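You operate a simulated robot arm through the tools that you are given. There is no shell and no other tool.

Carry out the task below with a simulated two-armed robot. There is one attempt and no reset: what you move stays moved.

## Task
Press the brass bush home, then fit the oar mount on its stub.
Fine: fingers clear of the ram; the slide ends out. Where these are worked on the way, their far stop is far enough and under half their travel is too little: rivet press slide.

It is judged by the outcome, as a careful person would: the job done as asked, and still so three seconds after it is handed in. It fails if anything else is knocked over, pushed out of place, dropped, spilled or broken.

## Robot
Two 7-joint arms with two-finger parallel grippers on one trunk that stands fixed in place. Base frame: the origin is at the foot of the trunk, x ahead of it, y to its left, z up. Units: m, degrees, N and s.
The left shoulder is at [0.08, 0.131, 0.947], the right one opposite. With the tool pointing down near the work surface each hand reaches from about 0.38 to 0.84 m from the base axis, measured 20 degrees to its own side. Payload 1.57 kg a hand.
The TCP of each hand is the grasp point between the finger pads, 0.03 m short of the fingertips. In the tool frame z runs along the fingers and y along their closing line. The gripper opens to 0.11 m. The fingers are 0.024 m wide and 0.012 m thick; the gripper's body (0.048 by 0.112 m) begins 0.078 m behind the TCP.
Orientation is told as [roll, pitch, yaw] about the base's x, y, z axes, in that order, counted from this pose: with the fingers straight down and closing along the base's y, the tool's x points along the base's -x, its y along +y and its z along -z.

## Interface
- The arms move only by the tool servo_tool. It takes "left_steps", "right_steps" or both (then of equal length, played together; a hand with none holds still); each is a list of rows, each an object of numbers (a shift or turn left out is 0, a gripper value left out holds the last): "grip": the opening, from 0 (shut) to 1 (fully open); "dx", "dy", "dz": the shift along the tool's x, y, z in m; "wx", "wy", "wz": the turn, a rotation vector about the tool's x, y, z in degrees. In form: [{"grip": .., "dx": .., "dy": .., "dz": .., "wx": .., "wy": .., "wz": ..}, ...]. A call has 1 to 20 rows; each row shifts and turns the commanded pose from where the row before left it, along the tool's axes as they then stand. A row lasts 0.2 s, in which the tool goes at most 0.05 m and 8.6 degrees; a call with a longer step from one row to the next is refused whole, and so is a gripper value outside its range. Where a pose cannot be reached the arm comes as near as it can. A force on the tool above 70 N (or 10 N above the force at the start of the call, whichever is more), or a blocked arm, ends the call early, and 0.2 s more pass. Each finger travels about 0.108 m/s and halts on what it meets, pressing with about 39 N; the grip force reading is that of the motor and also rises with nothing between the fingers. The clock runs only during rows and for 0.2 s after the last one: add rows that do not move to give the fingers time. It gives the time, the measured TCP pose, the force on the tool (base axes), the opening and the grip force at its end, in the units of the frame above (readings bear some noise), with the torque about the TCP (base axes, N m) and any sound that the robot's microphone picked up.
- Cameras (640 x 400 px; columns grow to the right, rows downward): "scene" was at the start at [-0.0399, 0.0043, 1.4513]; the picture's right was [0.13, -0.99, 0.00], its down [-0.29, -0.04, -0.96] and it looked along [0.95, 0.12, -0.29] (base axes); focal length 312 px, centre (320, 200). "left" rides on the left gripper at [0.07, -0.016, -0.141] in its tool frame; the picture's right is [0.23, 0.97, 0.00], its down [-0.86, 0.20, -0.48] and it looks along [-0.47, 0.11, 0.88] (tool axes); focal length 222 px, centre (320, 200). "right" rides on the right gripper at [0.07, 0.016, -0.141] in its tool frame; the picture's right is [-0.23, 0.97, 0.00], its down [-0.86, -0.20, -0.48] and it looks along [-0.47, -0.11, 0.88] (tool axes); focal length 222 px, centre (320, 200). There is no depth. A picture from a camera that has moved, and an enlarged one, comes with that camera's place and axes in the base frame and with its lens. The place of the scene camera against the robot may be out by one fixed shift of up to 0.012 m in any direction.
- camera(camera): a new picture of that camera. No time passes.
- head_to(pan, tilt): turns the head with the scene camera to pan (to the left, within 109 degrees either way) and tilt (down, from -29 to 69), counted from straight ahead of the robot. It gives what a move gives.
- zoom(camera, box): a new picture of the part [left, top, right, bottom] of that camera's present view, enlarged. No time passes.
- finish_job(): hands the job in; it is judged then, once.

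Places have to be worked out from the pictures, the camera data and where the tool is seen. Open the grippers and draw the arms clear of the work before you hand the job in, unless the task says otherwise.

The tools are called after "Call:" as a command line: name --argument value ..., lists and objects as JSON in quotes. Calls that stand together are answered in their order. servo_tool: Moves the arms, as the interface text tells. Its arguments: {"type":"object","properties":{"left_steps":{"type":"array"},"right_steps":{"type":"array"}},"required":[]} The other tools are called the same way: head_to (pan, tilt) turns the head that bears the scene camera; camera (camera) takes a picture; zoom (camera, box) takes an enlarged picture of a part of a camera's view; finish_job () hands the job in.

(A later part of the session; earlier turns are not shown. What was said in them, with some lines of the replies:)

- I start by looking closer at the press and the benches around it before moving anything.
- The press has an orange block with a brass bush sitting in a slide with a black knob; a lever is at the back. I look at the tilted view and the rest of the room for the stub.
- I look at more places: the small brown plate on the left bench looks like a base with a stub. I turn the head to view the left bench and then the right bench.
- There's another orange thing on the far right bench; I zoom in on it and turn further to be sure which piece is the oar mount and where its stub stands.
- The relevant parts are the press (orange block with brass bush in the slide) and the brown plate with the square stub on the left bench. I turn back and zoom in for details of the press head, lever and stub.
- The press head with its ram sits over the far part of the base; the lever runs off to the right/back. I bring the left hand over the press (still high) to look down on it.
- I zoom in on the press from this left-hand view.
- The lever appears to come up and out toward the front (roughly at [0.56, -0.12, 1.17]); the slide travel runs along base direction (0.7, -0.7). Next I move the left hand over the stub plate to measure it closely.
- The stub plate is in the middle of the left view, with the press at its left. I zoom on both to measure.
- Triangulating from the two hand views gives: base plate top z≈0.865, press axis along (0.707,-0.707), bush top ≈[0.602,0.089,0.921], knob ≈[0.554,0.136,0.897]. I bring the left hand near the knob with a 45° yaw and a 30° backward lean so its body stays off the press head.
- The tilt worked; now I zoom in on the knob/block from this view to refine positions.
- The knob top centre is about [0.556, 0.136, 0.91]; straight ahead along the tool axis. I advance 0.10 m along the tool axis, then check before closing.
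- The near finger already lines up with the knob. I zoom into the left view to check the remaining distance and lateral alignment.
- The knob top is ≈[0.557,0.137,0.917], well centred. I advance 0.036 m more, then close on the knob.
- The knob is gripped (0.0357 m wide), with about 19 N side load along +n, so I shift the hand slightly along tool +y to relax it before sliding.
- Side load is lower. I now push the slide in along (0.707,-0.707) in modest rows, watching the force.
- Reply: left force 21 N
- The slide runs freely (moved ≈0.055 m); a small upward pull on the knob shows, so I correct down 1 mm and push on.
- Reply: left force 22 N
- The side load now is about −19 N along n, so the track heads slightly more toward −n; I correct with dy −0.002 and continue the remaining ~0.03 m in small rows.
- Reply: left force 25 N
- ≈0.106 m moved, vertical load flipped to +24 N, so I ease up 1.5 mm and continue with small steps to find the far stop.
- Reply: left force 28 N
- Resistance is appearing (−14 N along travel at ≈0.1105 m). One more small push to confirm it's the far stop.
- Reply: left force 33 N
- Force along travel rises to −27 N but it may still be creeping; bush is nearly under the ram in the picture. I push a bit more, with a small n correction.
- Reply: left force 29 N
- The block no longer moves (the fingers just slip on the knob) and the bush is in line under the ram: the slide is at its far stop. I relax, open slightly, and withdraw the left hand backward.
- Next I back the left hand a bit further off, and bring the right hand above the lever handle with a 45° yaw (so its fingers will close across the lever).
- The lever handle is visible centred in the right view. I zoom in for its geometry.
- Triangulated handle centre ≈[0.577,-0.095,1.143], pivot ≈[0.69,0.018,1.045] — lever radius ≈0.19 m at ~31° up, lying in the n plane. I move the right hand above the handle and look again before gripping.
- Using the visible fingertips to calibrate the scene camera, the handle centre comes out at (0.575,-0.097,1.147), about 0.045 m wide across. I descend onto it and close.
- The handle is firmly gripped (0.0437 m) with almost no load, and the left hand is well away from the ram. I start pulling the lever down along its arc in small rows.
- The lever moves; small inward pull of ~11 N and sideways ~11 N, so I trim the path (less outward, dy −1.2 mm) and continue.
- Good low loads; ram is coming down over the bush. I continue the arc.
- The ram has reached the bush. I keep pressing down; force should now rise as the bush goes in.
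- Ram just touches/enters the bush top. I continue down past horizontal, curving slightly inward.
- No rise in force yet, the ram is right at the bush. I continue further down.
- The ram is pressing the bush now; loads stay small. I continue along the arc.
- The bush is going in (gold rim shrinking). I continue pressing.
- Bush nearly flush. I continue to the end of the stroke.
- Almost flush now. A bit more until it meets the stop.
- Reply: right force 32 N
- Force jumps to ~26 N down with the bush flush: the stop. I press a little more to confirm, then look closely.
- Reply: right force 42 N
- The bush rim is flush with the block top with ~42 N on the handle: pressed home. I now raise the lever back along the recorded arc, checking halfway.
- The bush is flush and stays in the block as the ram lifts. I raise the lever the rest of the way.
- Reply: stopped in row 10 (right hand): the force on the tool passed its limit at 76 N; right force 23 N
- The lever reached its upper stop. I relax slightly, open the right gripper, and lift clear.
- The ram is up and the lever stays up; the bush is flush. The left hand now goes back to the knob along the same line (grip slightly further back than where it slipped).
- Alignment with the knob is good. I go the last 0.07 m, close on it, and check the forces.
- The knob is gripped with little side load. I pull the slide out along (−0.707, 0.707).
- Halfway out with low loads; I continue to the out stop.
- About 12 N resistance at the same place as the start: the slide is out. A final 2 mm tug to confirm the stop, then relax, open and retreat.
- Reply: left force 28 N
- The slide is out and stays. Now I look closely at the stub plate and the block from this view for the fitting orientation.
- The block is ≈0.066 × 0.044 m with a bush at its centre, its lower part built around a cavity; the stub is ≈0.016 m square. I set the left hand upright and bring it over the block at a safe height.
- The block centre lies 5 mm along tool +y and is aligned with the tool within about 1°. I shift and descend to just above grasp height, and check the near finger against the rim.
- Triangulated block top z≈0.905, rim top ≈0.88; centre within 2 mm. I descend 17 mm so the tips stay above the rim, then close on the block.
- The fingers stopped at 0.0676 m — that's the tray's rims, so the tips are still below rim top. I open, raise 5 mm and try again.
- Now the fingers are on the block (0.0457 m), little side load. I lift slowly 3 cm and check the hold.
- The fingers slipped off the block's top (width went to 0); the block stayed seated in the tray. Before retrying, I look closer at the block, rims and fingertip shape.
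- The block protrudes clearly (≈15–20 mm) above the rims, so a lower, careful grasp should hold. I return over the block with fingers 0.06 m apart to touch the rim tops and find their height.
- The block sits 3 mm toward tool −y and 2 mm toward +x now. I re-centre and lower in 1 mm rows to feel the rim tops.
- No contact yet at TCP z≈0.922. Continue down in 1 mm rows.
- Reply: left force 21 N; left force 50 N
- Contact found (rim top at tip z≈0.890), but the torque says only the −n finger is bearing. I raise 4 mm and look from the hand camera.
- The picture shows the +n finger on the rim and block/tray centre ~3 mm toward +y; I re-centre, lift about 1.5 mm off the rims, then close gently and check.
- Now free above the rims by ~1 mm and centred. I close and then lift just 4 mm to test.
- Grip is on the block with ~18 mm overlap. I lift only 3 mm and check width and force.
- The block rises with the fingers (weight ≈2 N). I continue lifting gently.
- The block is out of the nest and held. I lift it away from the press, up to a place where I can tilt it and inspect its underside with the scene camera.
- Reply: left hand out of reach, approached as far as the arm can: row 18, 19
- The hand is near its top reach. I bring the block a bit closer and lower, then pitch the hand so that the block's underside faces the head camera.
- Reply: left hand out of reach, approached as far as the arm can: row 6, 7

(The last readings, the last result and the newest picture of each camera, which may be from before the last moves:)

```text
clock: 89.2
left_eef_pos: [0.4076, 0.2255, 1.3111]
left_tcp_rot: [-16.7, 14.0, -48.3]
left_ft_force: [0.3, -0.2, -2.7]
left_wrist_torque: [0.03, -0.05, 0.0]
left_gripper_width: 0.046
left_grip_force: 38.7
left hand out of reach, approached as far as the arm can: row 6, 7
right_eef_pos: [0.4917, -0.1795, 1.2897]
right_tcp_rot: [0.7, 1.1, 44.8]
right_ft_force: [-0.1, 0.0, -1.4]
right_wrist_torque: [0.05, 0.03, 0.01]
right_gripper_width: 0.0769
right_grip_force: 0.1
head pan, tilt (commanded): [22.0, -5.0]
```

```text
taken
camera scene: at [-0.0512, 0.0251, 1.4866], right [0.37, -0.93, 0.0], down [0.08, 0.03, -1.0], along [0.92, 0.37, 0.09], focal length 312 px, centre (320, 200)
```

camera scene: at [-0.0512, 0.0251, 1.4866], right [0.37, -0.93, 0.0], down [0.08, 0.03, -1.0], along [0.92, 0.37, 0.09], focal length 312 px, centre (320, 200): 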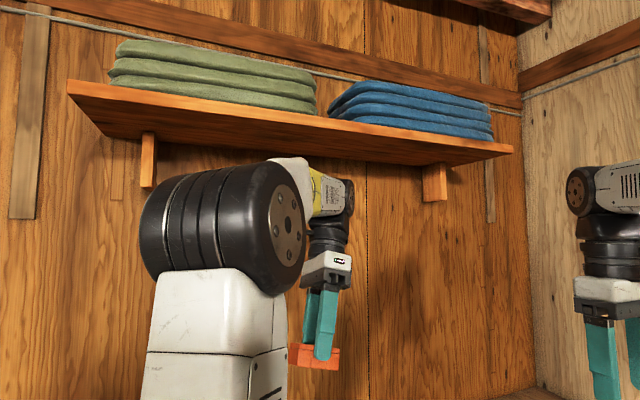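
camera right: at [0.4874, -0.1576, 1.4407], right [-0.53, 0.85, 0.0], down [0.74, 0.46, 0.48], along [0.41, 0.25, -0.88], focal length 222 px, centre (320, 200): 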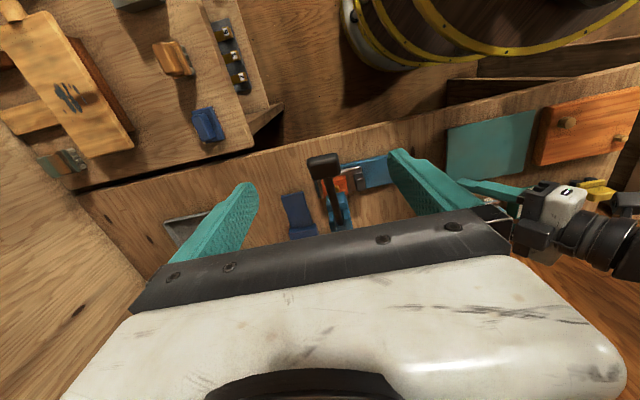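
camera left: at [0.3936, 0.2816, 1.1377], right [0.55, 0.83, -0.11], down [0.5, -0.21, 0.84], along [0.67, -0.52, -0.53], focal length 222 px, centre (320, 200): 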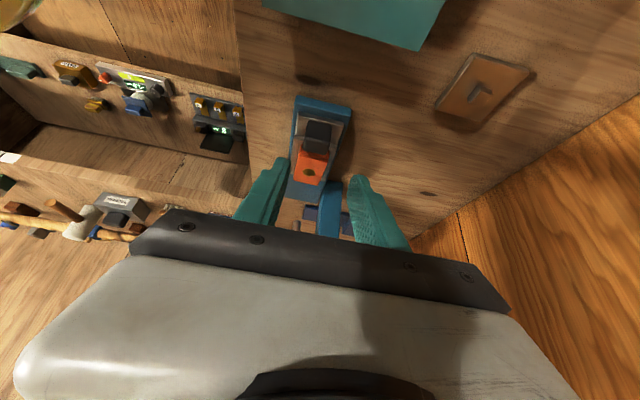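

That pitch is out of the arm's range, so I drop the underside look. The plate's sides run at 45° like the block's, and the stub centre is ≈(0.618, 0.329), so no extra rotation is needed; I undo the tilt.

Call:
servo_tool --left_steps '[{"wx": -5.3, "wy": -5.3}, {"wx": -5.3, "wy": -5.3}, {"wx": -5.3, "wy": -5.3}, {"wx": -5.3, "wy": -5.3}, {}, {}]'

Call:
head_to --pan 20 --tilt 33

Call:
camera --camera "scene"

Call:
camera --camera "left"

```text
clock: 90.6
left_eef_pos: [0.407, 0.2245, 1.3102]
left_tcp_rot: [5.1, -7.1, -46.2]
left_ft_force: [0.6, -0.1, -1.8]
left_wrist_torque: [-0.01, 0.0, 0.01]
left_gripper_width: 0.0458
left_grip_force: 39.0
right_eef_pos: [0.4912, -0.1779, 1.2902]
right_tcp_rot: [0.6, 1.1, 44.8]
right_ft_force: [1.0, -0.6, 0.9]
right_wrist_torque: [-0.03, -0.01, 0.01]
right_gripper_width: 0.0768
right_grip_force: 0.1
head pan, tilt (commanded): [22.0, -5.0]
```

```text
clock: 91.6
left_eef_pos: [0.4062, 0.2259, 1.3097]
left_tcp_rot: [4.9, -7.0, -46.2]
left_ft_force: [-0.7, 0.1, -2.6]
left_wrist_torque: [0.01, 0.03, 0.02]
left_gripper_width: 0.0458
left_grip_force: 38.5
right_eef_pos: [0.4896, -0.1791, 1.2909]
right_tcp_rot: [0.6, 1.2, 44.8]
right_ft_force: [-0.1, -0.5, 0.6]
right_wrist_torque: [0.01, 0.02, 0.02]
right_gripper_width: 0.0771
right_grip_force: 0.0
head pan, tilt (commanded): [20.0, 33.0]
```

```text
taken
camera scene: at [-0.0487, 0.023, 1.4259], right [0.34, -0.94, 0.0], down [-0.51, -0.19, -0.84], along [0.79, 0.29, -0.54], focal length 312 px, centre (320, 200)
```

scene: 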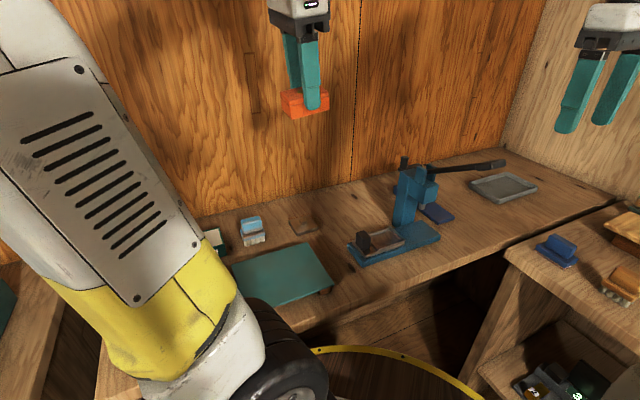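

```text
taken
camera left: at [0.3273, 0.2682, 1.4399], right [0.54, 0.84, 0.06], down [0.66, -0.46, 0.6], along [0.53, -0.28, -0.8], focal length 222 px, centre (320, 200)
```

left: 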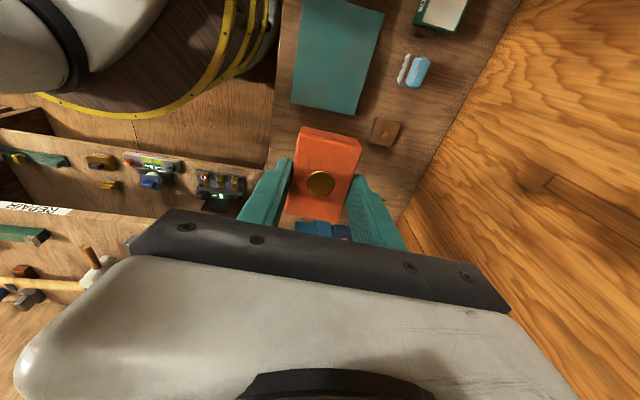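

The clamp left a small residual tilt [5,−7,−46]; I correct it, then check.

Call:
servo_tool --left_steps '[{"wx": 2.5, "wy": 3.5, "wz": -0.6}, {"wx": 2.5, "wy": 3.5, "wz": -0.6}, {}, {}]'

```text
clock: 92.6
left_eef_pos: [0.4077, 0.2262, 1.3106]
left_tcp_rot: [-0.1, -0.2, -44.7]
left_ft_force: [0.2, -0.1, -1.6]
left_wrist_torque: [-0.01, -0.02, 0.03]
left_gripper_width: 0.0456
left_grip_force: 39.1
right_eef_pos: [0.4916, -0.1786, 1.291]
right_tcp_rot: [0.7, 1.1, 44.9]
right_ft_force: [0.6, 0.2, -0.4]
right_wrist_torque: [0.01, -0.02, -0.03]
right_gripper_width: 0.0767
right_grip_force: 0.1
head pan, tilt (commanded): [20.0, 33.0]
```

Orientation is restored. I carry the block over the stub at height, then lower to z≈1.05.

Call:
servo_tool --left_steps '[{"dx": -0.0127, "dy": 0.0369}, {"dx": -0.0127, "dy": 0.0369}, {"dx": -0.0127, "dy": 0.0369}, {"dx": -0.0127, "dy": 0.0369}, {"dx": -0.0127, "dy": 0.0369}, {"dx": -0.0125, "dy": 0.0369}, {"dz": 0.035}, {"dz": 0.035}, {"dz": 0.035}, {"dz": 0.035}, {"dz": 0.035}, {"dz": 0.035}, {"dz": 0.035}, {}, {}]'

Call:
camera --camera "left"

Call:
camera --camera "scene"

```text
clock: 95.8
left_eef_pos: [0.6183, 0.3299, 1.0646]
left_tcp_rot: [-0.1, -0.2, -44.7]
left_ft_force: [-0.2, 0.4, -1.9]
left_wrist_torque: [0.0, 0.01, 0.01]
left_gripper_width: 0.0457
left_grip_force: 39.1
right_eef_pos: [0.4914, -0.1797, 1.2892]
right_tcp_rot: [0.6, 1.0, 44.8]
right_ft_force: [0.0, 0.1, -0.6]
right_wrist_torque: [0.04, -0.03, 0.01]
right_gripper_width: 0.077
right_grip_force: 0.1
head pan, tilt (commanded): [20.0, 33.0]
```

```text
taken
camera left: at [0.5573, 0.3681, 1.2062], right [0.52, 0.85, 0.0], down [0.75, -0.46, 0.48], along [0.41, -0.25, -0.88], focal length 222 px, centre (320, 200)
```

left: 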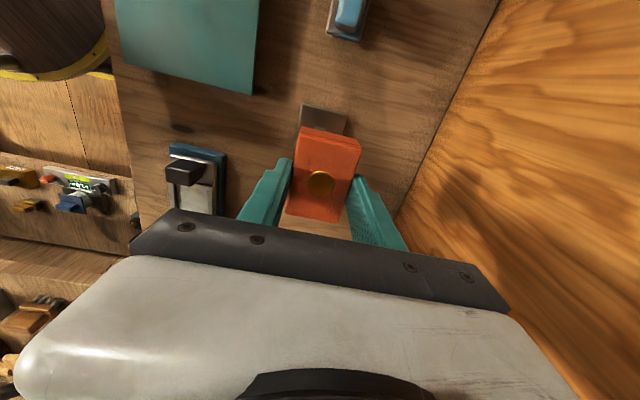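

```text
taken
camera scene: at [-0.0486, 0.023, 1.4258], right [0.34, -0.94, 0.0], down [-0.51, -0.19, -0.84], along [0.79, 0.29, -0.54], focal length 312 px, centre (320, 200)
```

scene: 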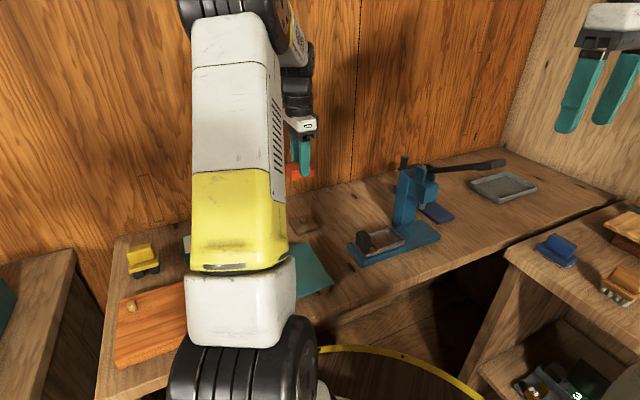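

I zoom the hand view and the scene view to judge the block's position over the stub.

Call:
zoom --camera "left" --box '[260, 90, 400, 230]'

Call:
zoom --camera "scene" --box '[270, 130, 350, 250]'

```text
2.86 times, centred on (330, 160) of left
camera zoom: at [0.5573, 0.3681, 1.2062], right [0.52, 0.85, 0.0], down [0.75, -0.46, 0.48], along [0.41, -0.25, -0.88], focal length 635 px, centre (291, 314)
```

zoom: 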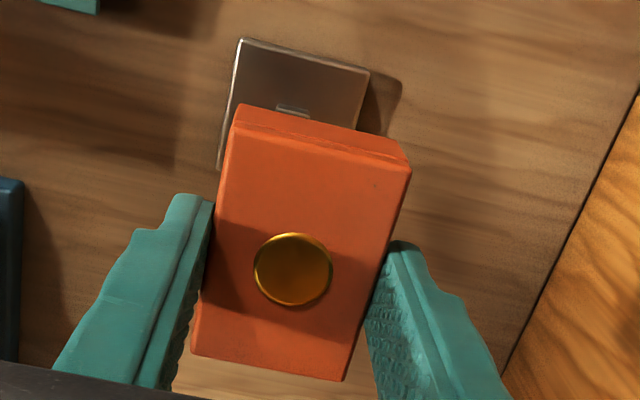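

```text
3.33 times, centred on (310, 190) of scene
camera zoom: at [-0.0486, 0.023, 1.4258], right [0.34, -0.94, 0.0], down [-0.51, -0.19, -0.84], along [0.79, 0.29, -0.54], focal length 1039 px, centre (353, 233)
```

zoom: 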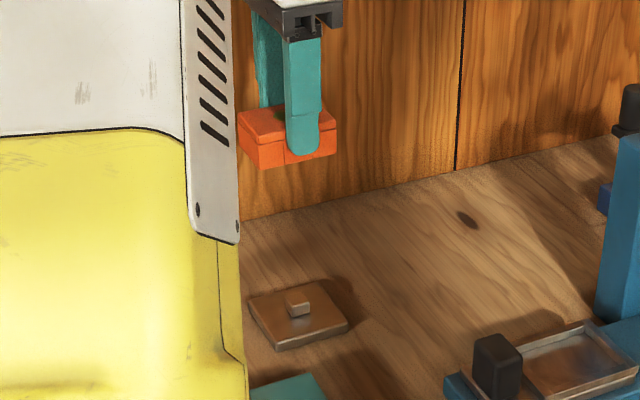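

The hand camera shows plate edges parallel to the block and the plate centre within ~1.5 mm of the block centre. I trim (+0.9, −1.4 mm) and lower to just above the stub.

Call:
servo_tool --left_steps '[{"dx": 0.0009, "dy": -0.0014, "dz": 0.02}, {"dz": 0.03}, {"dz": 0.03}, {"dz": 0.025}, {"dz": 0.015}, {}, {}]'

Call:
zoom --camera "left" --box '[260, 90, 400, 230]'

Call:
zoom --camera "scene" --box '[270, 180, 350, 250]'

```text
clock: 97.4
left_eef_pos: [0.6164, 0.3298, 0.9463]
left_tcp_rot: [-0.1, -0.2, -44.7]
left_ft_force: [0.4, 0.0, -2.8]
left_wrist_torque: [0.02, 0.0, 0.01]
left_gripper_width: 0.0458
left_grip_force: 38.9
right_eef_pos: [0.4915, -0.1794, 1.2896]
right_tcp_rot: [0.7, 1.1, 44.8]
right_ft_force: [-0.1, -0.1, -0.4]
right_wrist_torque: [0.01, 0.03, 0.03]
right_gripper_width: 0.077
right_grip_force: 0.1
head pan, tilt (commanded): [20.0, 33.0]
```

```text
2.86 times, centred on (330, 160) of left
camera zoom: at [0.556, 0.3674, 1.0866], right [0.52, 0.85, 0.0], down [0.75, -0.46, 0.48], along [0.41, -0.25, -0.88], focal length 635 px, centre (291, 314)
```

zoom: 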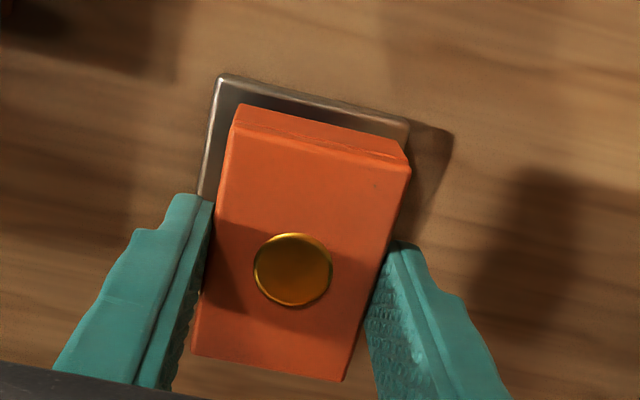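

```text
5.71 times, centred on (310, 215) of scene
camera zoom: at [-0.0486, 0.023, 1.4258], right [0.34, -0.94, 0.0], down [-0.51, -0.19, -0.84], along [0.79, 0.29, -0.54], focal length 1782 px, centre (377, 114)
```

zoom: 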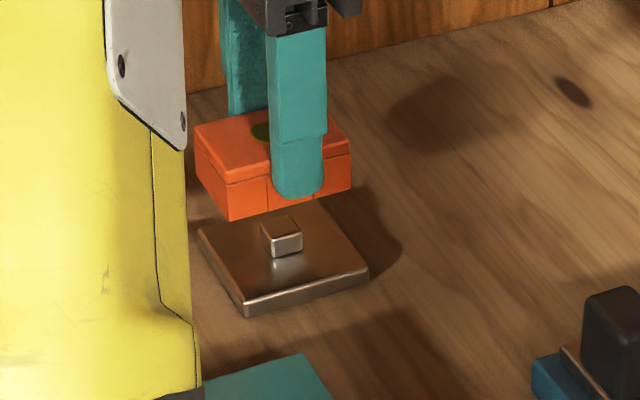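

The block hovers ~2 cm above the stub, aligned within about 1 mm. I lower in small steps watching the vertical force.

Call:
servo_tool --left_steps '[{"dx": 0.0008, "dz": 0.004}, {"dz": 0.004}, {"dz": 0.004}, {"dz": 0.003}, {}]'

Call:
zoom --camera "scene" --box '[285, 190, 335, 235]'

```text
clock: 98.6
left_eef_pos: [0.6162, 0.3302, 0.9313]
left_tcp_rot: [-0.1, -0.2, -44.7]
left_ft_force: [1.2, 0.5, -2.0]
left_wrist_torque: [-0.03, -0.03, 0.04]
left_gripper_width: 0.0458
left_grip_force: 38.9
right_eef_pos: [0.4901, -0.1786, 1.2909]
right_tcp_rot: [0.7, 1.1, 44.8]
right_ft_force: [-0.5, 1.1, -0.1]
right_wrist_torque: [-0.02, 0.0, 0.01]
right_gripper_width: 0.0773
right_grip_force: 0.0
head pan, tilt (commanded): [20.0, 33.0]
```

```text
8.89 times, centred on (310, 212) of scene
camera zoom: at [-0.0486, 0.023, 1.4258], right [0.34, -0.94, 0.0], down [-0.51, -0.19, -0.84], along [0.79, 0.29, -0.54], focal length 2771 px, centre (409, 89)
```

zoom: 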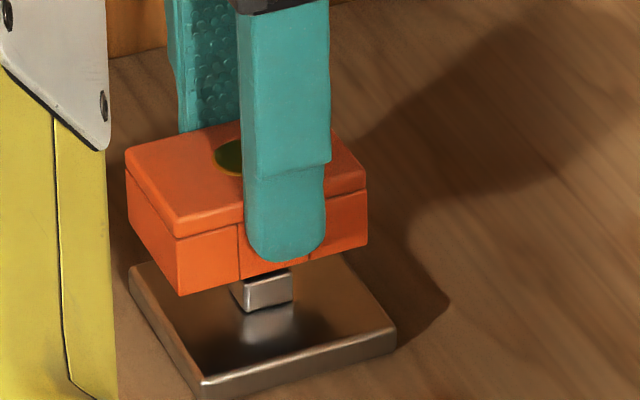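

Still free. The scene view hints the stub may be a few mm further along +t than the hand view suggests, so I zoom in on both to settle it.

Call:
zoom --camera "left" --box '[290, 95, 370, 165]'

Call:
zoom --camera "scene" --box '[292, 210, 322, 232]'

```text
5.71 times, centred on (330, 130) of left
camera zoom: at [0.5553, 0.3674, 1.0713], right [0.52, 0.85, 0.0], down [0.75, -0.46, 0.48], along [0.41, -0.25, -0.88], focal length 1269 px, centre (263, 600)
```

zoom: 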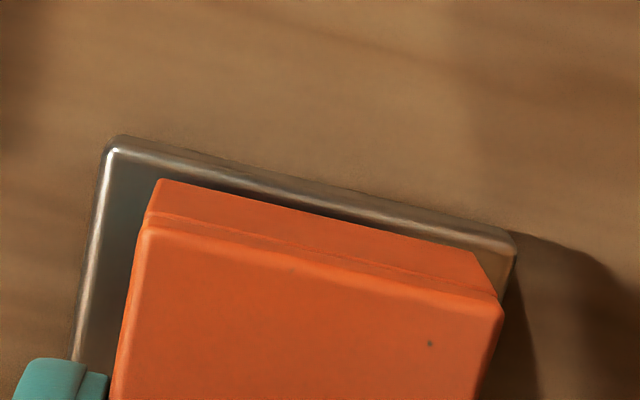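

```text
16.00 times, centred on (307, 221) of scene
camera zoom: at [-0.0486, 0.023, 1.4258], right [0.34, -0.94, 0.0], down [-0.51, -0.19, -0.84], along [0.79, 0.29, -0.54], focal length 4988 px, centre (528, -136)
```

zoom: 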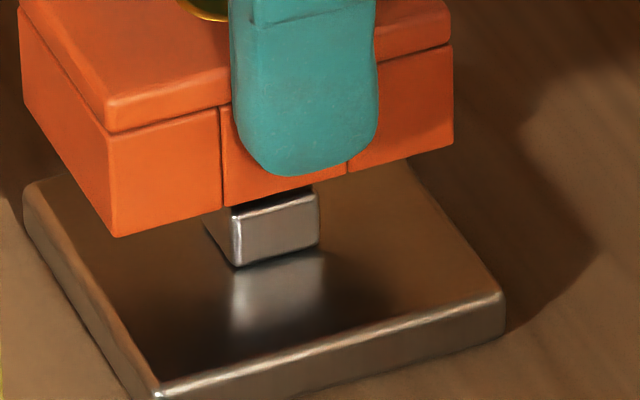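

Detailed measurement: stub centre relative to block is about +3–4 mm along +t (and ~+1 mm n). I shift by dx −3.8 mm, dy +1 mm while still above, and recheck.

Call:
servo_tool --left_steps '[{"dx": -0.0019, "dy": 0.0005}, {"dx": -0.0019, "dy": 0.0005}, {}, {}]'

Call:
zoom --camera "scene" --box '[292, 210, 322, 232]'

Call:
zoom --camera "left" --box '[290, 95, 370, 165]'

```text
clock: 99.6
left_eef_pos: [0.619, 0.327, 0.9301]
left_tcp_rot: [-0.1, -0.3, -44.6]
left_ft_force: [0.2, -0.6, -2.6]
left_wrist_torque: [0.0, 0.0, 0.01]
left_gripper_width: 0.0458
left_grip_force: 39.3
right_eef_pos: [0.4926, -0.1785, 1.2906]
right_tcp_rot: [0.8, 1.1, 44.8]
right_ft_force: [-0.7, -0.6, 0.0]
right_wrist_torque: [-0.01, -0.03, 0.03]
right_gripper_width: 0.0771
right_grip_force: 0.1
head pan, tilt (commanded): [20.0, 33.0]
```

```text
16.00 times, centred on (307, 221) of scene
camera zoom: at [-0.0486, 0.023, 1.4258], right [0.34, -0.94, 0.0], down [-0.51, -0.19, -0.84], along [0.79, 0.29, -0.54], focal length 4988 px, centre (528, -136)
```

zoom: 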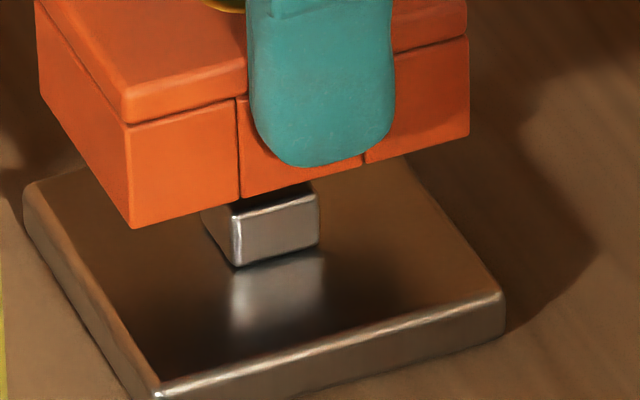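

```text
5.71 times, centred on (330, 130) of left
camera zoom: at [0.5584, 0.3655, 1.0715], right [0.52, 0.85, 0.0], down [0.75, -0.46, 0.48], along [0.41, -0.25, -0.88], focal length 1269 px, centre (263, 600)
```

zoom: 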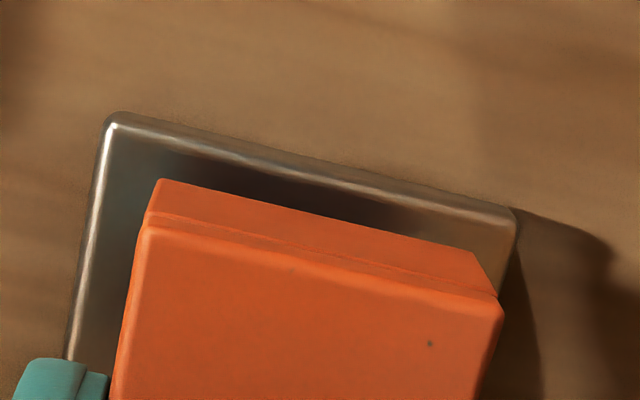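

Both views now agree within about 1 mm (scene +1, hand −1.3). I lower gently and watch the force.

Call:
servo_tool --left_steps '[{"dz": 0.002}, {"dz": 0.002}, {"dz": 0.002}, {"dz": 0.002}, {}]'

Call:
zoom --camera "scene" --box '[292, 210, 322, 232]'

```text
clock: 100.8
left_eef_pos: [0.6189, 0.3279, 0.9226]
left_tcp_rot: [0.0, -0.1, -44.7]
left_ft_force: [-1.1, 0.9, -2.6]
left_wrist_torque: [-0.03, 0.02, -0.02]
left_gripper_width: 0.0459
left_grip_force: 38.9
right_eef_pos: [0.491, -0.179, 1.2899]
right_tcp_rot: [0.7, 1.2, 44.9]
right_ft_force: [-0.2, 0.2, 0.1]
right_wrist_torque: [0.01, -0.03, -0.03]
right_gripper_width: 0.0771
right_grip_force: 0.1
head pan, tilt (commanded): [20.0, 33.0]
```

```text
16.00 times, centred on (307, 221) of scene
camera zoom: at [-0.0486, 0.023, 1.4258], right [0.34, -0.94, 0.0], down [-0.51, -0.19, -0.84], along [0.79, 0.29, -0.54], focal length 4988 px, centre (528, -136)
```

zoom: 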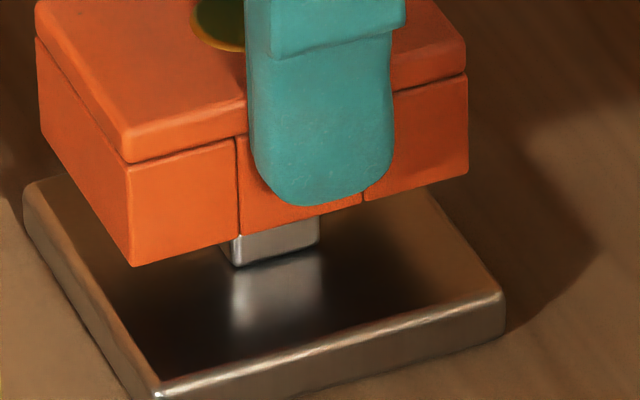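

Block bottom is ≈4 mm above stub top. I continue lowering in 2 mm rows, checking whether the stub enters the socket.

Call:
servo_tool --left_steps '[{"dz": 0.0015}, {"dz": 0.0015}, {"dz": 0.0015}, {"dz": 0.0015}, {}]'

Call:
zoom --camera "scene" --box '[292, 210, 322, 232]'

```text
clock: 102.0
left_eef_pos: [0.6193, 0.3283, 0.916]
left_tcp_rot: [-0.1, -0.2, -44.8]
left_ft_force: [-0.1, -0.6, -2.0]
left_wrist_torque: [0.0, 0.0, -0.02]
left_gripper_width: 0.0461
left_grip_force: 38.8
right_eef_pos: [0.4915, -0.1802, 1.2899]
right_tcp_rot: [0.7, 1.1, 44.8]
right_ft_force: [0.0, -0.1, 0.1]
right_wrist_torque: [-0.02, -0.01, 0.0]
right_gripper_width: 0.0769
right_grip_force: 0.1
head pan, tilt (commanded): [20.0, 33.0]
```

```text
16.00 times, centred on (307, 221) of scene
camera zoom: at [-0.0486, 0.023, 1.4258], right [0.34, -0.94, 0.0], down [-0.51, -0.19, -0.84], along [0.79, 0.29, -0.54], focal length 4988 px, centre (528, -136)
```

zoom: 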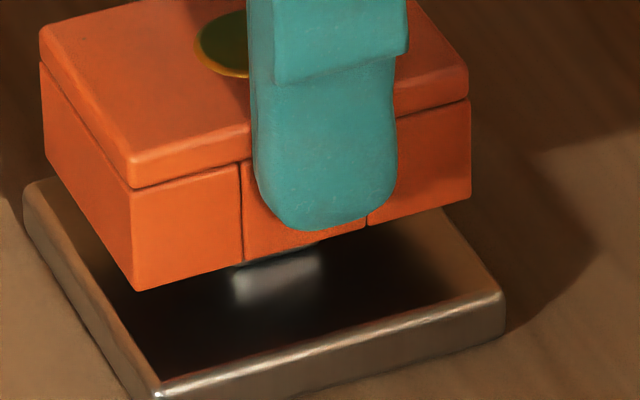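

No contact yet; continue down in 1 mm rows.

Call:
servo_tool --left_steps '[{"dz": 0.001}, {"dz": 0.001}, {"dz": 0.001}, {}]'

Call:
servo_tool --left_steps '[{"dz": 0.001}, {"dz": 0.001}, {}]'

Call:
zoom --camera "scene" --box '[292, 210, 322, 232]'

```text
clock: 103.0
left_eef_pos: [0.62, 0.3276, 0.9135]
left_tcp_rot: [-0.1, -0.2, -44.7]
left_ft_force: [0.9, -0.9, -2.4]
left_wrist_torque: [-0.01, 0.01, 0.0]
left_gripper_width: 0.046
left_grip_force: 39.1
right_eef_pos: [0.4916, -0.1792, 1.2896]
right_tcp_rot: [0.6, 1.2, 44.8]
right_ft_force: [0.6, -0.6, 0.5]
right_wrist_torque: [-0.04, -0.02, 0.01]
right_gripper_width: 0.0771
right_grip_force: 0.0
head pan, tilt (commanded): [20.0, 33.0]
```

```text
clock: 103.8
left_eef_pos: [0.6186, 0.327, 0.9112]
left_tcp_rot: [-0.1, -0.2, -44.7]
left_ft_force: [0.2, -0.6, -2.6]
left_wrist_torque: [0.02, 0.0, -0.01]
left_gripper_width: 0.0457
left_grip_force: 39.2
right_eef_pos: [0.4904, -0.1789, 1.2904]
right_tcp_rot: [0.7, 1.0, 44.7]
right_ft_force: [0.5, -0.5, 0.0]
right_wrist_torque: [0.01, -0.02, 0.04]
right_gripper_width: 0.0768
right_grip_force: 0.0
head pan, tilt (commanded): [20.0, 33.0]
```

```text
16.00 times, centred on (307, 221) of scene
camera zoom: at [-0.0486, 0.023, 1.4258], right [0.34, -0.94, 0.0], down [-0.51, -0.19, -0.84], along [0.79, 0.29, -0.54], focal length 4988 px, centre (528, -136)
```

zoom: 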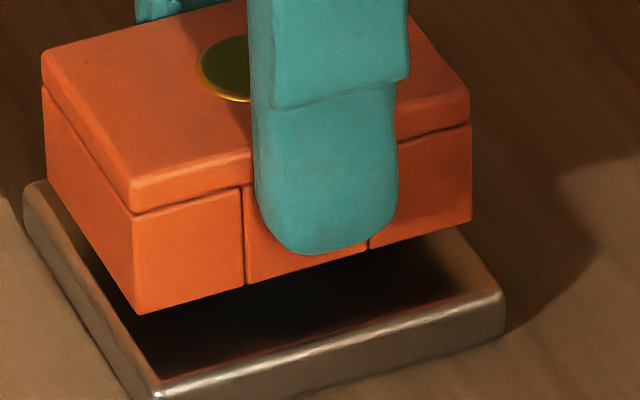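

The stub is entering the socket freely (block bottom below stub top, no force). I continue lowering to the plate.

Call:
servo_tool --left_steps '[{"dz": 0.0015}, {"dz": 0.0015}, {"dz": 0.001}, {"dz": 0.001}, {}]'

Call:
servo_tool --left_steps '[{"dz": 0.001}, {"dz": 0.001}, {}]'

Call:
zoom --camera "scene" --box '[292, 210, 322, 232]'

```text
clock: 105.0
left_eef_pos: [0.6184, 0.3274, 0.9069]
left_tcp_rot: [-0.2, -0.2, -44.7]
left_ft_force: [0.1, 0.4, -2.7]
left_wrist_torque: [0.0, -0.02, 0.02]
left_gripper_width: 0.0456
left_grip_force: 38.7
right_eef_pos: [0.4906, -0.1794, 1.2898]
right_tcp_rot: [0.7, 1.1, 44.8]
right_ft_force: [0.4, 0.3, 0.5]
right_wrist_torque: [0.02, 0.01, 0.01]
right_gripper_width: 0.077
right_grip_force: 0.1
head pan, tilt (commanded): [20.0, 33.0]
```

```text
clock: 105.8
left_eef_pos: [0.6202, 0.3275, 0.905]
left_tcp_rot: [-0.1, -0.1, -44.8]
left_ft_force: [-1.1, 0.8, -2.5]
left_wrist_torque: [0.0, -0.03, 0.01]
left_gripper_width: 0.0459
left_grip_force: 38.7
right_eef_pos: [0.491, -0.1789, 1.2905]
right_tcp_rot: [0.7, 1.1, 44.8]
right_ft_force: [0.4, 0.9, -0.1]
right_wrist_torque: [0.01, -0.02, 0.02]
right_gripper_width: 0.0769
right_grip_force: 0.0
head pan, tilt (commanded): [20.0, 33.0]
```

```text
16.00 times, centred on (307, 221) of scene
camera zoom: at [-0.0486, 0.023, 1.4258], right [0.34, -0.94, 0.0], down [-0.51, -0.19, -0.84], along [0.79, 0.29, -0.54], focal length 4988 px, centre (528, -136)
```

zoom: 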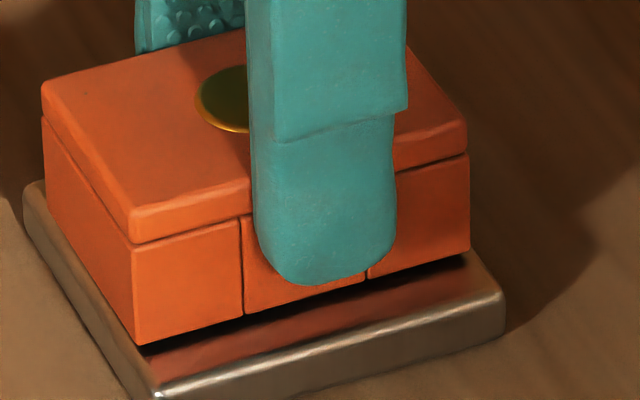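

Nearly seated, no resistance yet. A few more 1 mm rows.

Call:
servo_tool --left_steps '[{"dz": 0.001}, {"dz": 0.001}, {}]'

Call:
servo_tool --left_steps '[{"dz": 0.001}, {}]'

Call:
zoom --camera "scene" --box '[292, 210, 322, 232]'

```text
clock: 106.6
left_eef_pos: [0.6185, 0.327, 0.9038]
left_tcp_rot: [0.0, -0.3, -44.6]
left_ft_force: [-3.3, -0.6, 8.6]
left_wrist_torque: [0.35, 0.18, 0.1]
left_gripper_width: 0.0459
left_grip_force: 39.6
right_eef_pos: [0.4902, -0.1789, 1.2903]
right_tcp_rot: [0.6, 1.1, 44.7]
right_ft_force: [-1.0, -0.2, -0.7]
right_wrist_torque: [-0.02, 0.01, -0.03]
right_gripper_width: 0.077
right_grip_force: 0.1
head pan, tilt (commanded): [20.0, 33.0]
```

```text
clock: 107.2
left_eef_pos: [0.6183, 0.327, 0.903]
left_tcp_rot: [0.1, -0.2, -44.6]
left_ft_force: [-7.3, 2.0, 25.0]
left_wrist_torque: [0.23, 0.41, -0.03]
left_gripper_width: 0.0458
left_grip_force: 39.3
right_eef_pos: [0.4906, -0.1794, 1.2914]
right_tcp_rot: [0.7, 1.0, 44.7]
right_ft_force: [0.8, 0.2, 0.5]
right_wrist_torque: [0.0, -0.01, -0.05]
right_gripper_width: 0.077
right_grip_force: 0.0
head pan, tilt (commanded): [20.0, 33.0]
```

```text
16.00 times, centred on (307, 221) of scene
camera zoom: at [-0.0498, 0.0227, 1.4258], right [0.34, -0.94, 0.0], down [-0.51, -0.19, -0.84], along [0.79, 0.29, -0.54], focal length 4988 px, centre (528, -136)
```

zoom: 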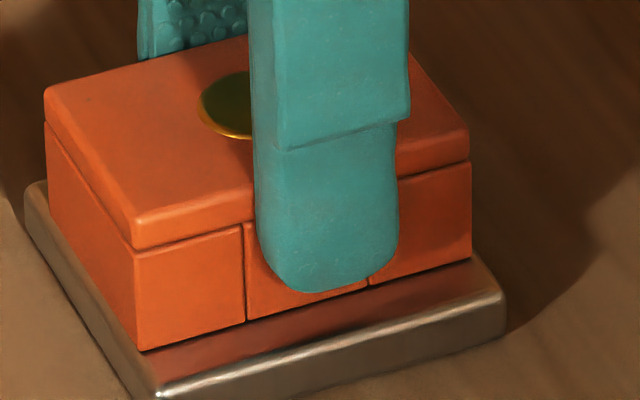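

About 25 N upward at TCP z≈0.903: the block is down on the plate over the stub. I relax the push, open slowly, and check before lifting away.

Call:
servo_tool --left_steps '[{"dz": -0.0018}, {}, {"grip": 0.45}, {"grip": 0.5}, {"grip": 0.6}, {"grip": 0.7}, {}]'

Call:
zoom --camera "scene" --box '[292, 205, 328, 232]'

Call:
zoom --camera "left" --box '[260, 90, 400, 230]'

```text
clock: 108.8
left_eef_pos: [0.6186, 0.3273, 0.9043]
left_tcp_rot: [-0.1, -0.2, -44.7]
left_ft_force: [-0.4, 1.0, -0.4]
left_wrist_torque: [-0.02, 0.0, 0.0]
left_gripper_width: 0.077
left_grip_force: 0.1
right_eef_pos: [0.4909, -0.1792, 1.2907]
right_tcp_rot: [0.7, 1.1, 44.8]
right_ft_force: [1.0, 0.1, 0.5]
right_wrist_torque: [0.01, -0.01, -0.01]
right_gripper_width: 0.0769
right_grip_force: 0.0
head pan, tilt (commanded): [20.0, 33.0]
```

```text
14.81 times, centred on (310, 218) of scene
camera zoom: at [-0.0487, 0.023, 1.4258], right [0.34, -0.94, 0.0], down [-0.51, -0.19, -0.84], along [0.79, 0.29, -0.54], focal length 4619 px, centre (468, -74)
```

zoom: 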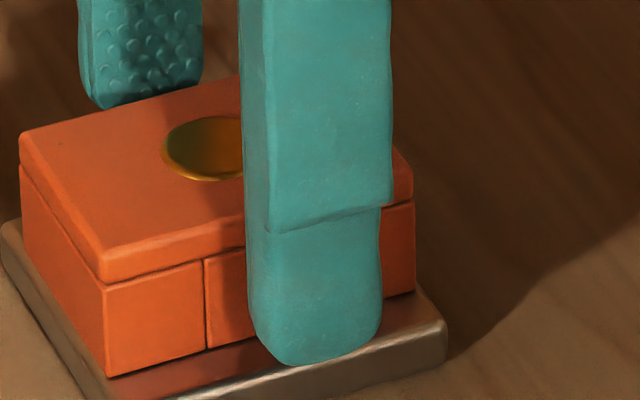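

```text
2.86 times, centred on (330, 160) of left
camera zoom: at [0.5582, 0.365, 1.0447], right [0.52, 0.85, 0.0], down [0.75, -0.46, 0.48], along [0.41, -0.25, -0.88], focal length 635 px, centre (291, 314)
```

zoom: 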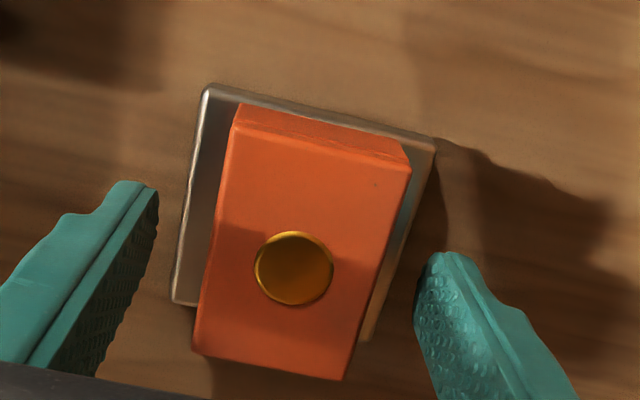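

The block is seated and free of the fingers. I lift the left hand straight up and view the fit.

Call:
servo_tool --left_steps '[{"dz": -0.01}, {"dz": -0.02}, {"dz": -0.03}, {"dz": -0.03}, {"dz": -0.03}, {"dz": -0.03}, {}]'

Call:
zoom --camera "scene" --box '[285, 200, 335, 240]'

Call:
zoom --camera "left" --box '[270, 100, 380, 200]'

```text
clock: 110.4
left_eef_pos: [0.6184, 0.3274, 1.0541]
left_tcp_rot: [-0.1, -0.2, -44.7]
left_ft_force: [0.5, -0.3, -0.1]
left_wrist_torque: [-0.04, 0.01, 0.0]
left_gripper_width: 0.0771
left_grip_force: 0.1
right_eef_pos: [0.4916, -0.1802, 1.2904]
right_tcp_rot: [0.8, 1.1, 44.7]
right_ft_force: [-0.2, 0.9, 0.3]
right_wrist_torque: [0.01, -0.01, 0.0]
right_gripper_width: 0.0772
right_grip_force: 0.0
head pan, tilt (commanded): [20.0, 33.0]
```

```text
10.00 times, centred on (310, 220) of scene
camera zoom: at [-0.0487, 0.023, 1.4258], right [0.34, -0.94, 0.0], down [-0.51, -0.19, -0.84], along [0.79, 0.29, -0.54], focal length 3118 px, centre (420, 0)
```

zoom: 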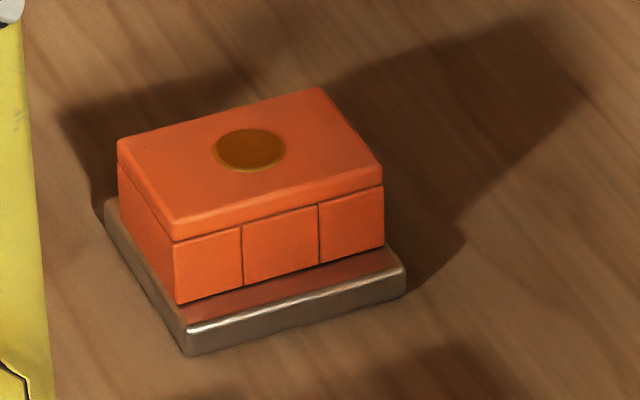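

```text
4.00 times, centred on (325, 150) of left
camera zoom: at [0.5576, 0.3646, 1.1955], right [0.52, 0.85, 0.0], down [0.75, -0.46, 0.48], along [0.41, -0.25, -0.88], focal length 888 px, centre (300, 400)
```

zoom: 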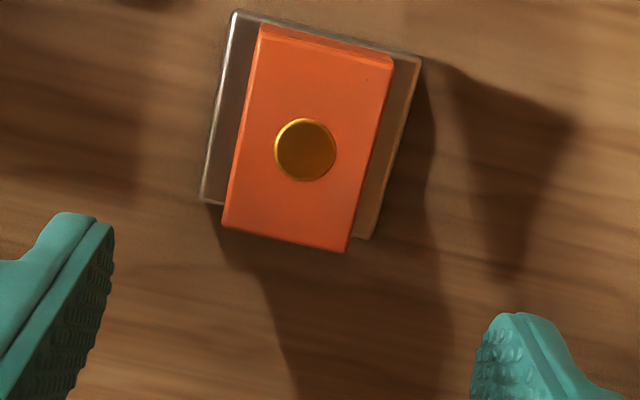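

The mount sits flat and square on the plate over its stub, bush flush. I raise and withdraw the left hand, open both grippers, and check the whole scene.

Call:
servo_tool --left_steps '[{"dz": -0.04}, {"dz": -0.04}, {"dz": -0.04}, {"dz": -0.04}, {"dz": -0.03}, {"dx": 0.03, "dy": -0.03}, {"dx": 0.03, "dy": -0.03}, {"dx": 0.03, "dy": -0.03}, {"dx": 0.03, "dy": -0.03}, {"grip": 1.0}, {}, {}]' --right_steps '[{}, {}, {}, {}, {}, {}, {}, {}, {}, {"grip": 1.0}, {}, {}]'

Call:
head_to --pan 12 --tilt 33

Call:
camera --camera "scene"

Call:
zoom --camera "scene" --box '[240, 140, 440, 270]'

Call:
camera --camera "left"

```text
clock: 113.0
left_eef_pos: [0.4487, 0.3276, 1.2434]
left_tcp_rot: [-0.1, -0.3, -44.7]
left_ft_force: [-0.4, 0.7, -1.0]
left_wrist_torque: [0.0, 0.0, -0.01]
left_gripper_width: 0.11
left_grip_force: 0.1
right_eef_pos: [0.4912, -0.1787, 1.291]
right_tcp_rot: [0.7, 1.1, 44.8]
right_ft_force: [-0.1, -0.1, 0.2]
right_wrist_torque: [0.0, -0.03, 0.0]
right_gripper_width: 0.1099
right_grip_force: 0.2
head pan, tilt (commanded): [20.0, 33.0]
```

```text
clock: 113.7
left_eef_pos: [0.4499, 0.3275, 1.2436]
left_tcp_rot: [-0.1, -0.2, -44.7]
left_ft_force: [0.8, 0.0, 0.3]
left_wrist_torque: [0.0, 0.05, 0.04]
left_gripper_width: 0.1102
left_grip_force: 0.1
right_eef_pos: [0.4911, -0.1788, 1.2902]
right_tcp_rot: [0.7, 1.1, 44.8]
right_ft_force: [0.1, 0.6, 0.1]
right_wrist_torque: [0.0, 0.02, 0.02]
right_gripper_width: 0.11
right_grip_force: 0.1
head pan, tilt (commanded): [12.0, 33.0]
```

```text
taken
camera scene: at [-0.0454, 0.0111, 1.4258], right [0.21, -0.98, 0.0], down [-0.53, -0.11, -0.84], along [0.82, 0.17, -0.54], focal length 312 px, centre (320, 200)
```

scene: 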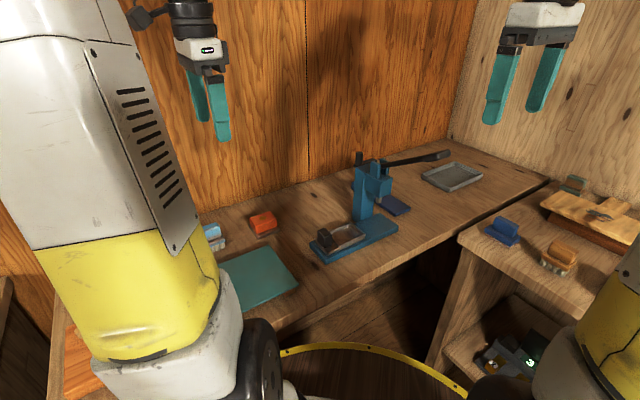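

```text
3.08 times, centred on (340, 205) of scene
camera zoom: at [-0.0454, 0.0111, 1.4258], right [0.21, -0.98, 0.0], down [-0.53, -0.11, -0.84], along [0.82, 0.17, -0.54], focal length 959 px, centre (258, 185)
```

zoom: 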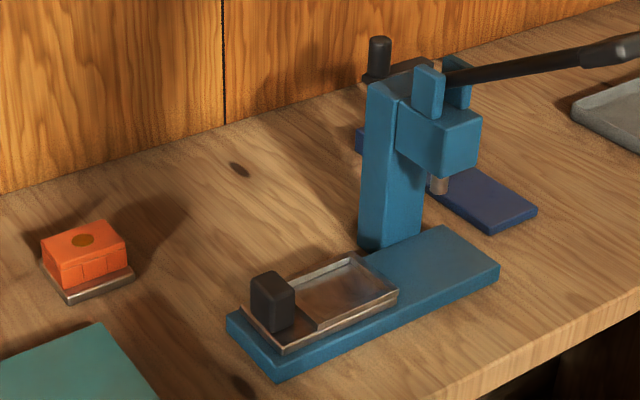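

```text
taken
camera left: at [0.3883, 0.3648, 1.3856], right [0.52, 0.85, 0.0], down [0.75, -0.46, 0.48], along [0.41, -0.25, -0.88], focal length 222 px, centre (320, 200)
```

left: 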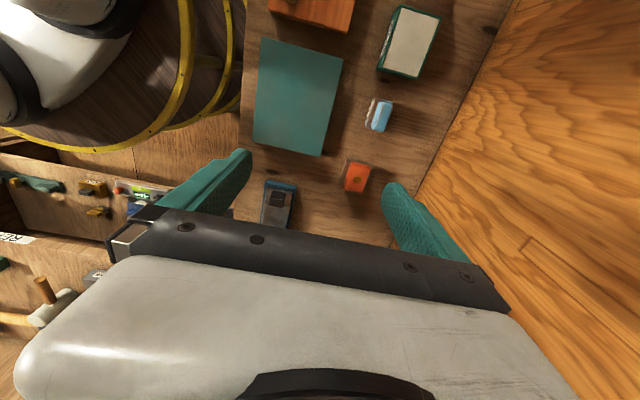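

I compare the slide's position with the picture from the start by returning the head to the same angle.

Call:
head_to --pan 5 --tilt 30

Call:
zoom --camera "scene" --box '[260, 150, 440, 290]'

Call:
camera --camera "scene"

```text
clock: 114.4
left_eef_pos: [0.4499, 0.3281, 1.2466]
left_tcp_rot: [-0.1, -0.3, -44.7]
left_ft_force: [0.4, 0.5, -0.1]
left_wrist_torque: [0.01, -0.01, 0.02]
left_gripper_width: 0.11
left_grip_force: 0.0
right_eef_pos: [0.4901, -0.1788, 1.2896]
right_tcp_rot: [0.7, 1.1, 44.9]
right_ft_force: [0.1, 0.2, 0.3]
right_wrist_torque: [0.02, 0.01, 0.03]
right_gripper_width: 0.1099
right_grip_force: 0.1
head pan, tilt (commanded): [5.0, 30.0]
```

```text
2.86 times, centred on (350, 220) of scene
camera zoom: at [-0.0424, 0.0004, 1.4305], right [0.09, -1.0, 0.0], down [-0.5, -0.04, -0.87], along [0.86, 0.08, -0.5], focal length 891 px, centre (234, 143)
```

zoom: 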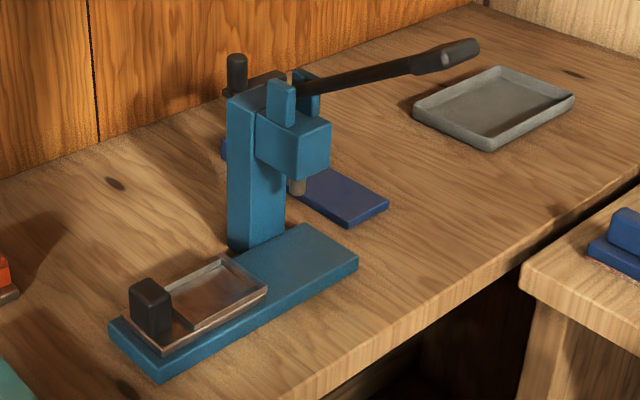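

```text
taken
camera scene: at [-0.0424, 0.0004, 1.4305], right [0.09, -1.0, 0.0], down [-0.5, -0.04, -0.87], along [0.86, 0.08, -0.5], focal length 312 px, centre (320, 200)
```

scene: 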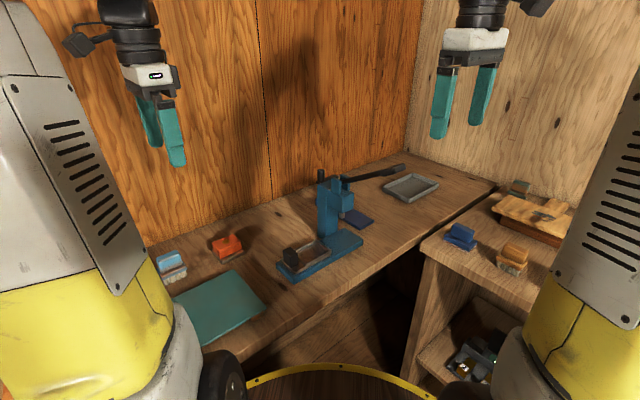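

The slide, lever and press match the starting picture. The mount sits flat on its stub with the bush flush, nothing else has moved, and both hands are open and clear, so I hand the job in.

Call:
finish_job

```text
The job is handed in.
```

The brass bush is pressed home and the oar mount is fitted on its stub. The job is handed in; no verdict has come back.

- **Pressing:** I pushed the slide in to its far stop (about 0.11 m) and took the left hand well away from the ram. The right hand then pulled the lever to the end of its stroke. The bush is flush with the top of the mount.
- **Press afterwards:** The lever is back up and the slide is pulled out. Both match the starting picture.
- **Mount:** It sits flat and square on the stub plate with no visible gap. I couldn't see its underside, so I judged the fit from pictures and contact. The stub went in without resistance, and about 25 N showed when the mount landed on the plate.

My first lift of the mount slipped off before it left the slide, because the slide's raised edges stopped the fingers gripping low enough. The mount stayed seated and the second lift held.

Both grippers are open and clear of the work. I saw nothing else knocked over or moved.
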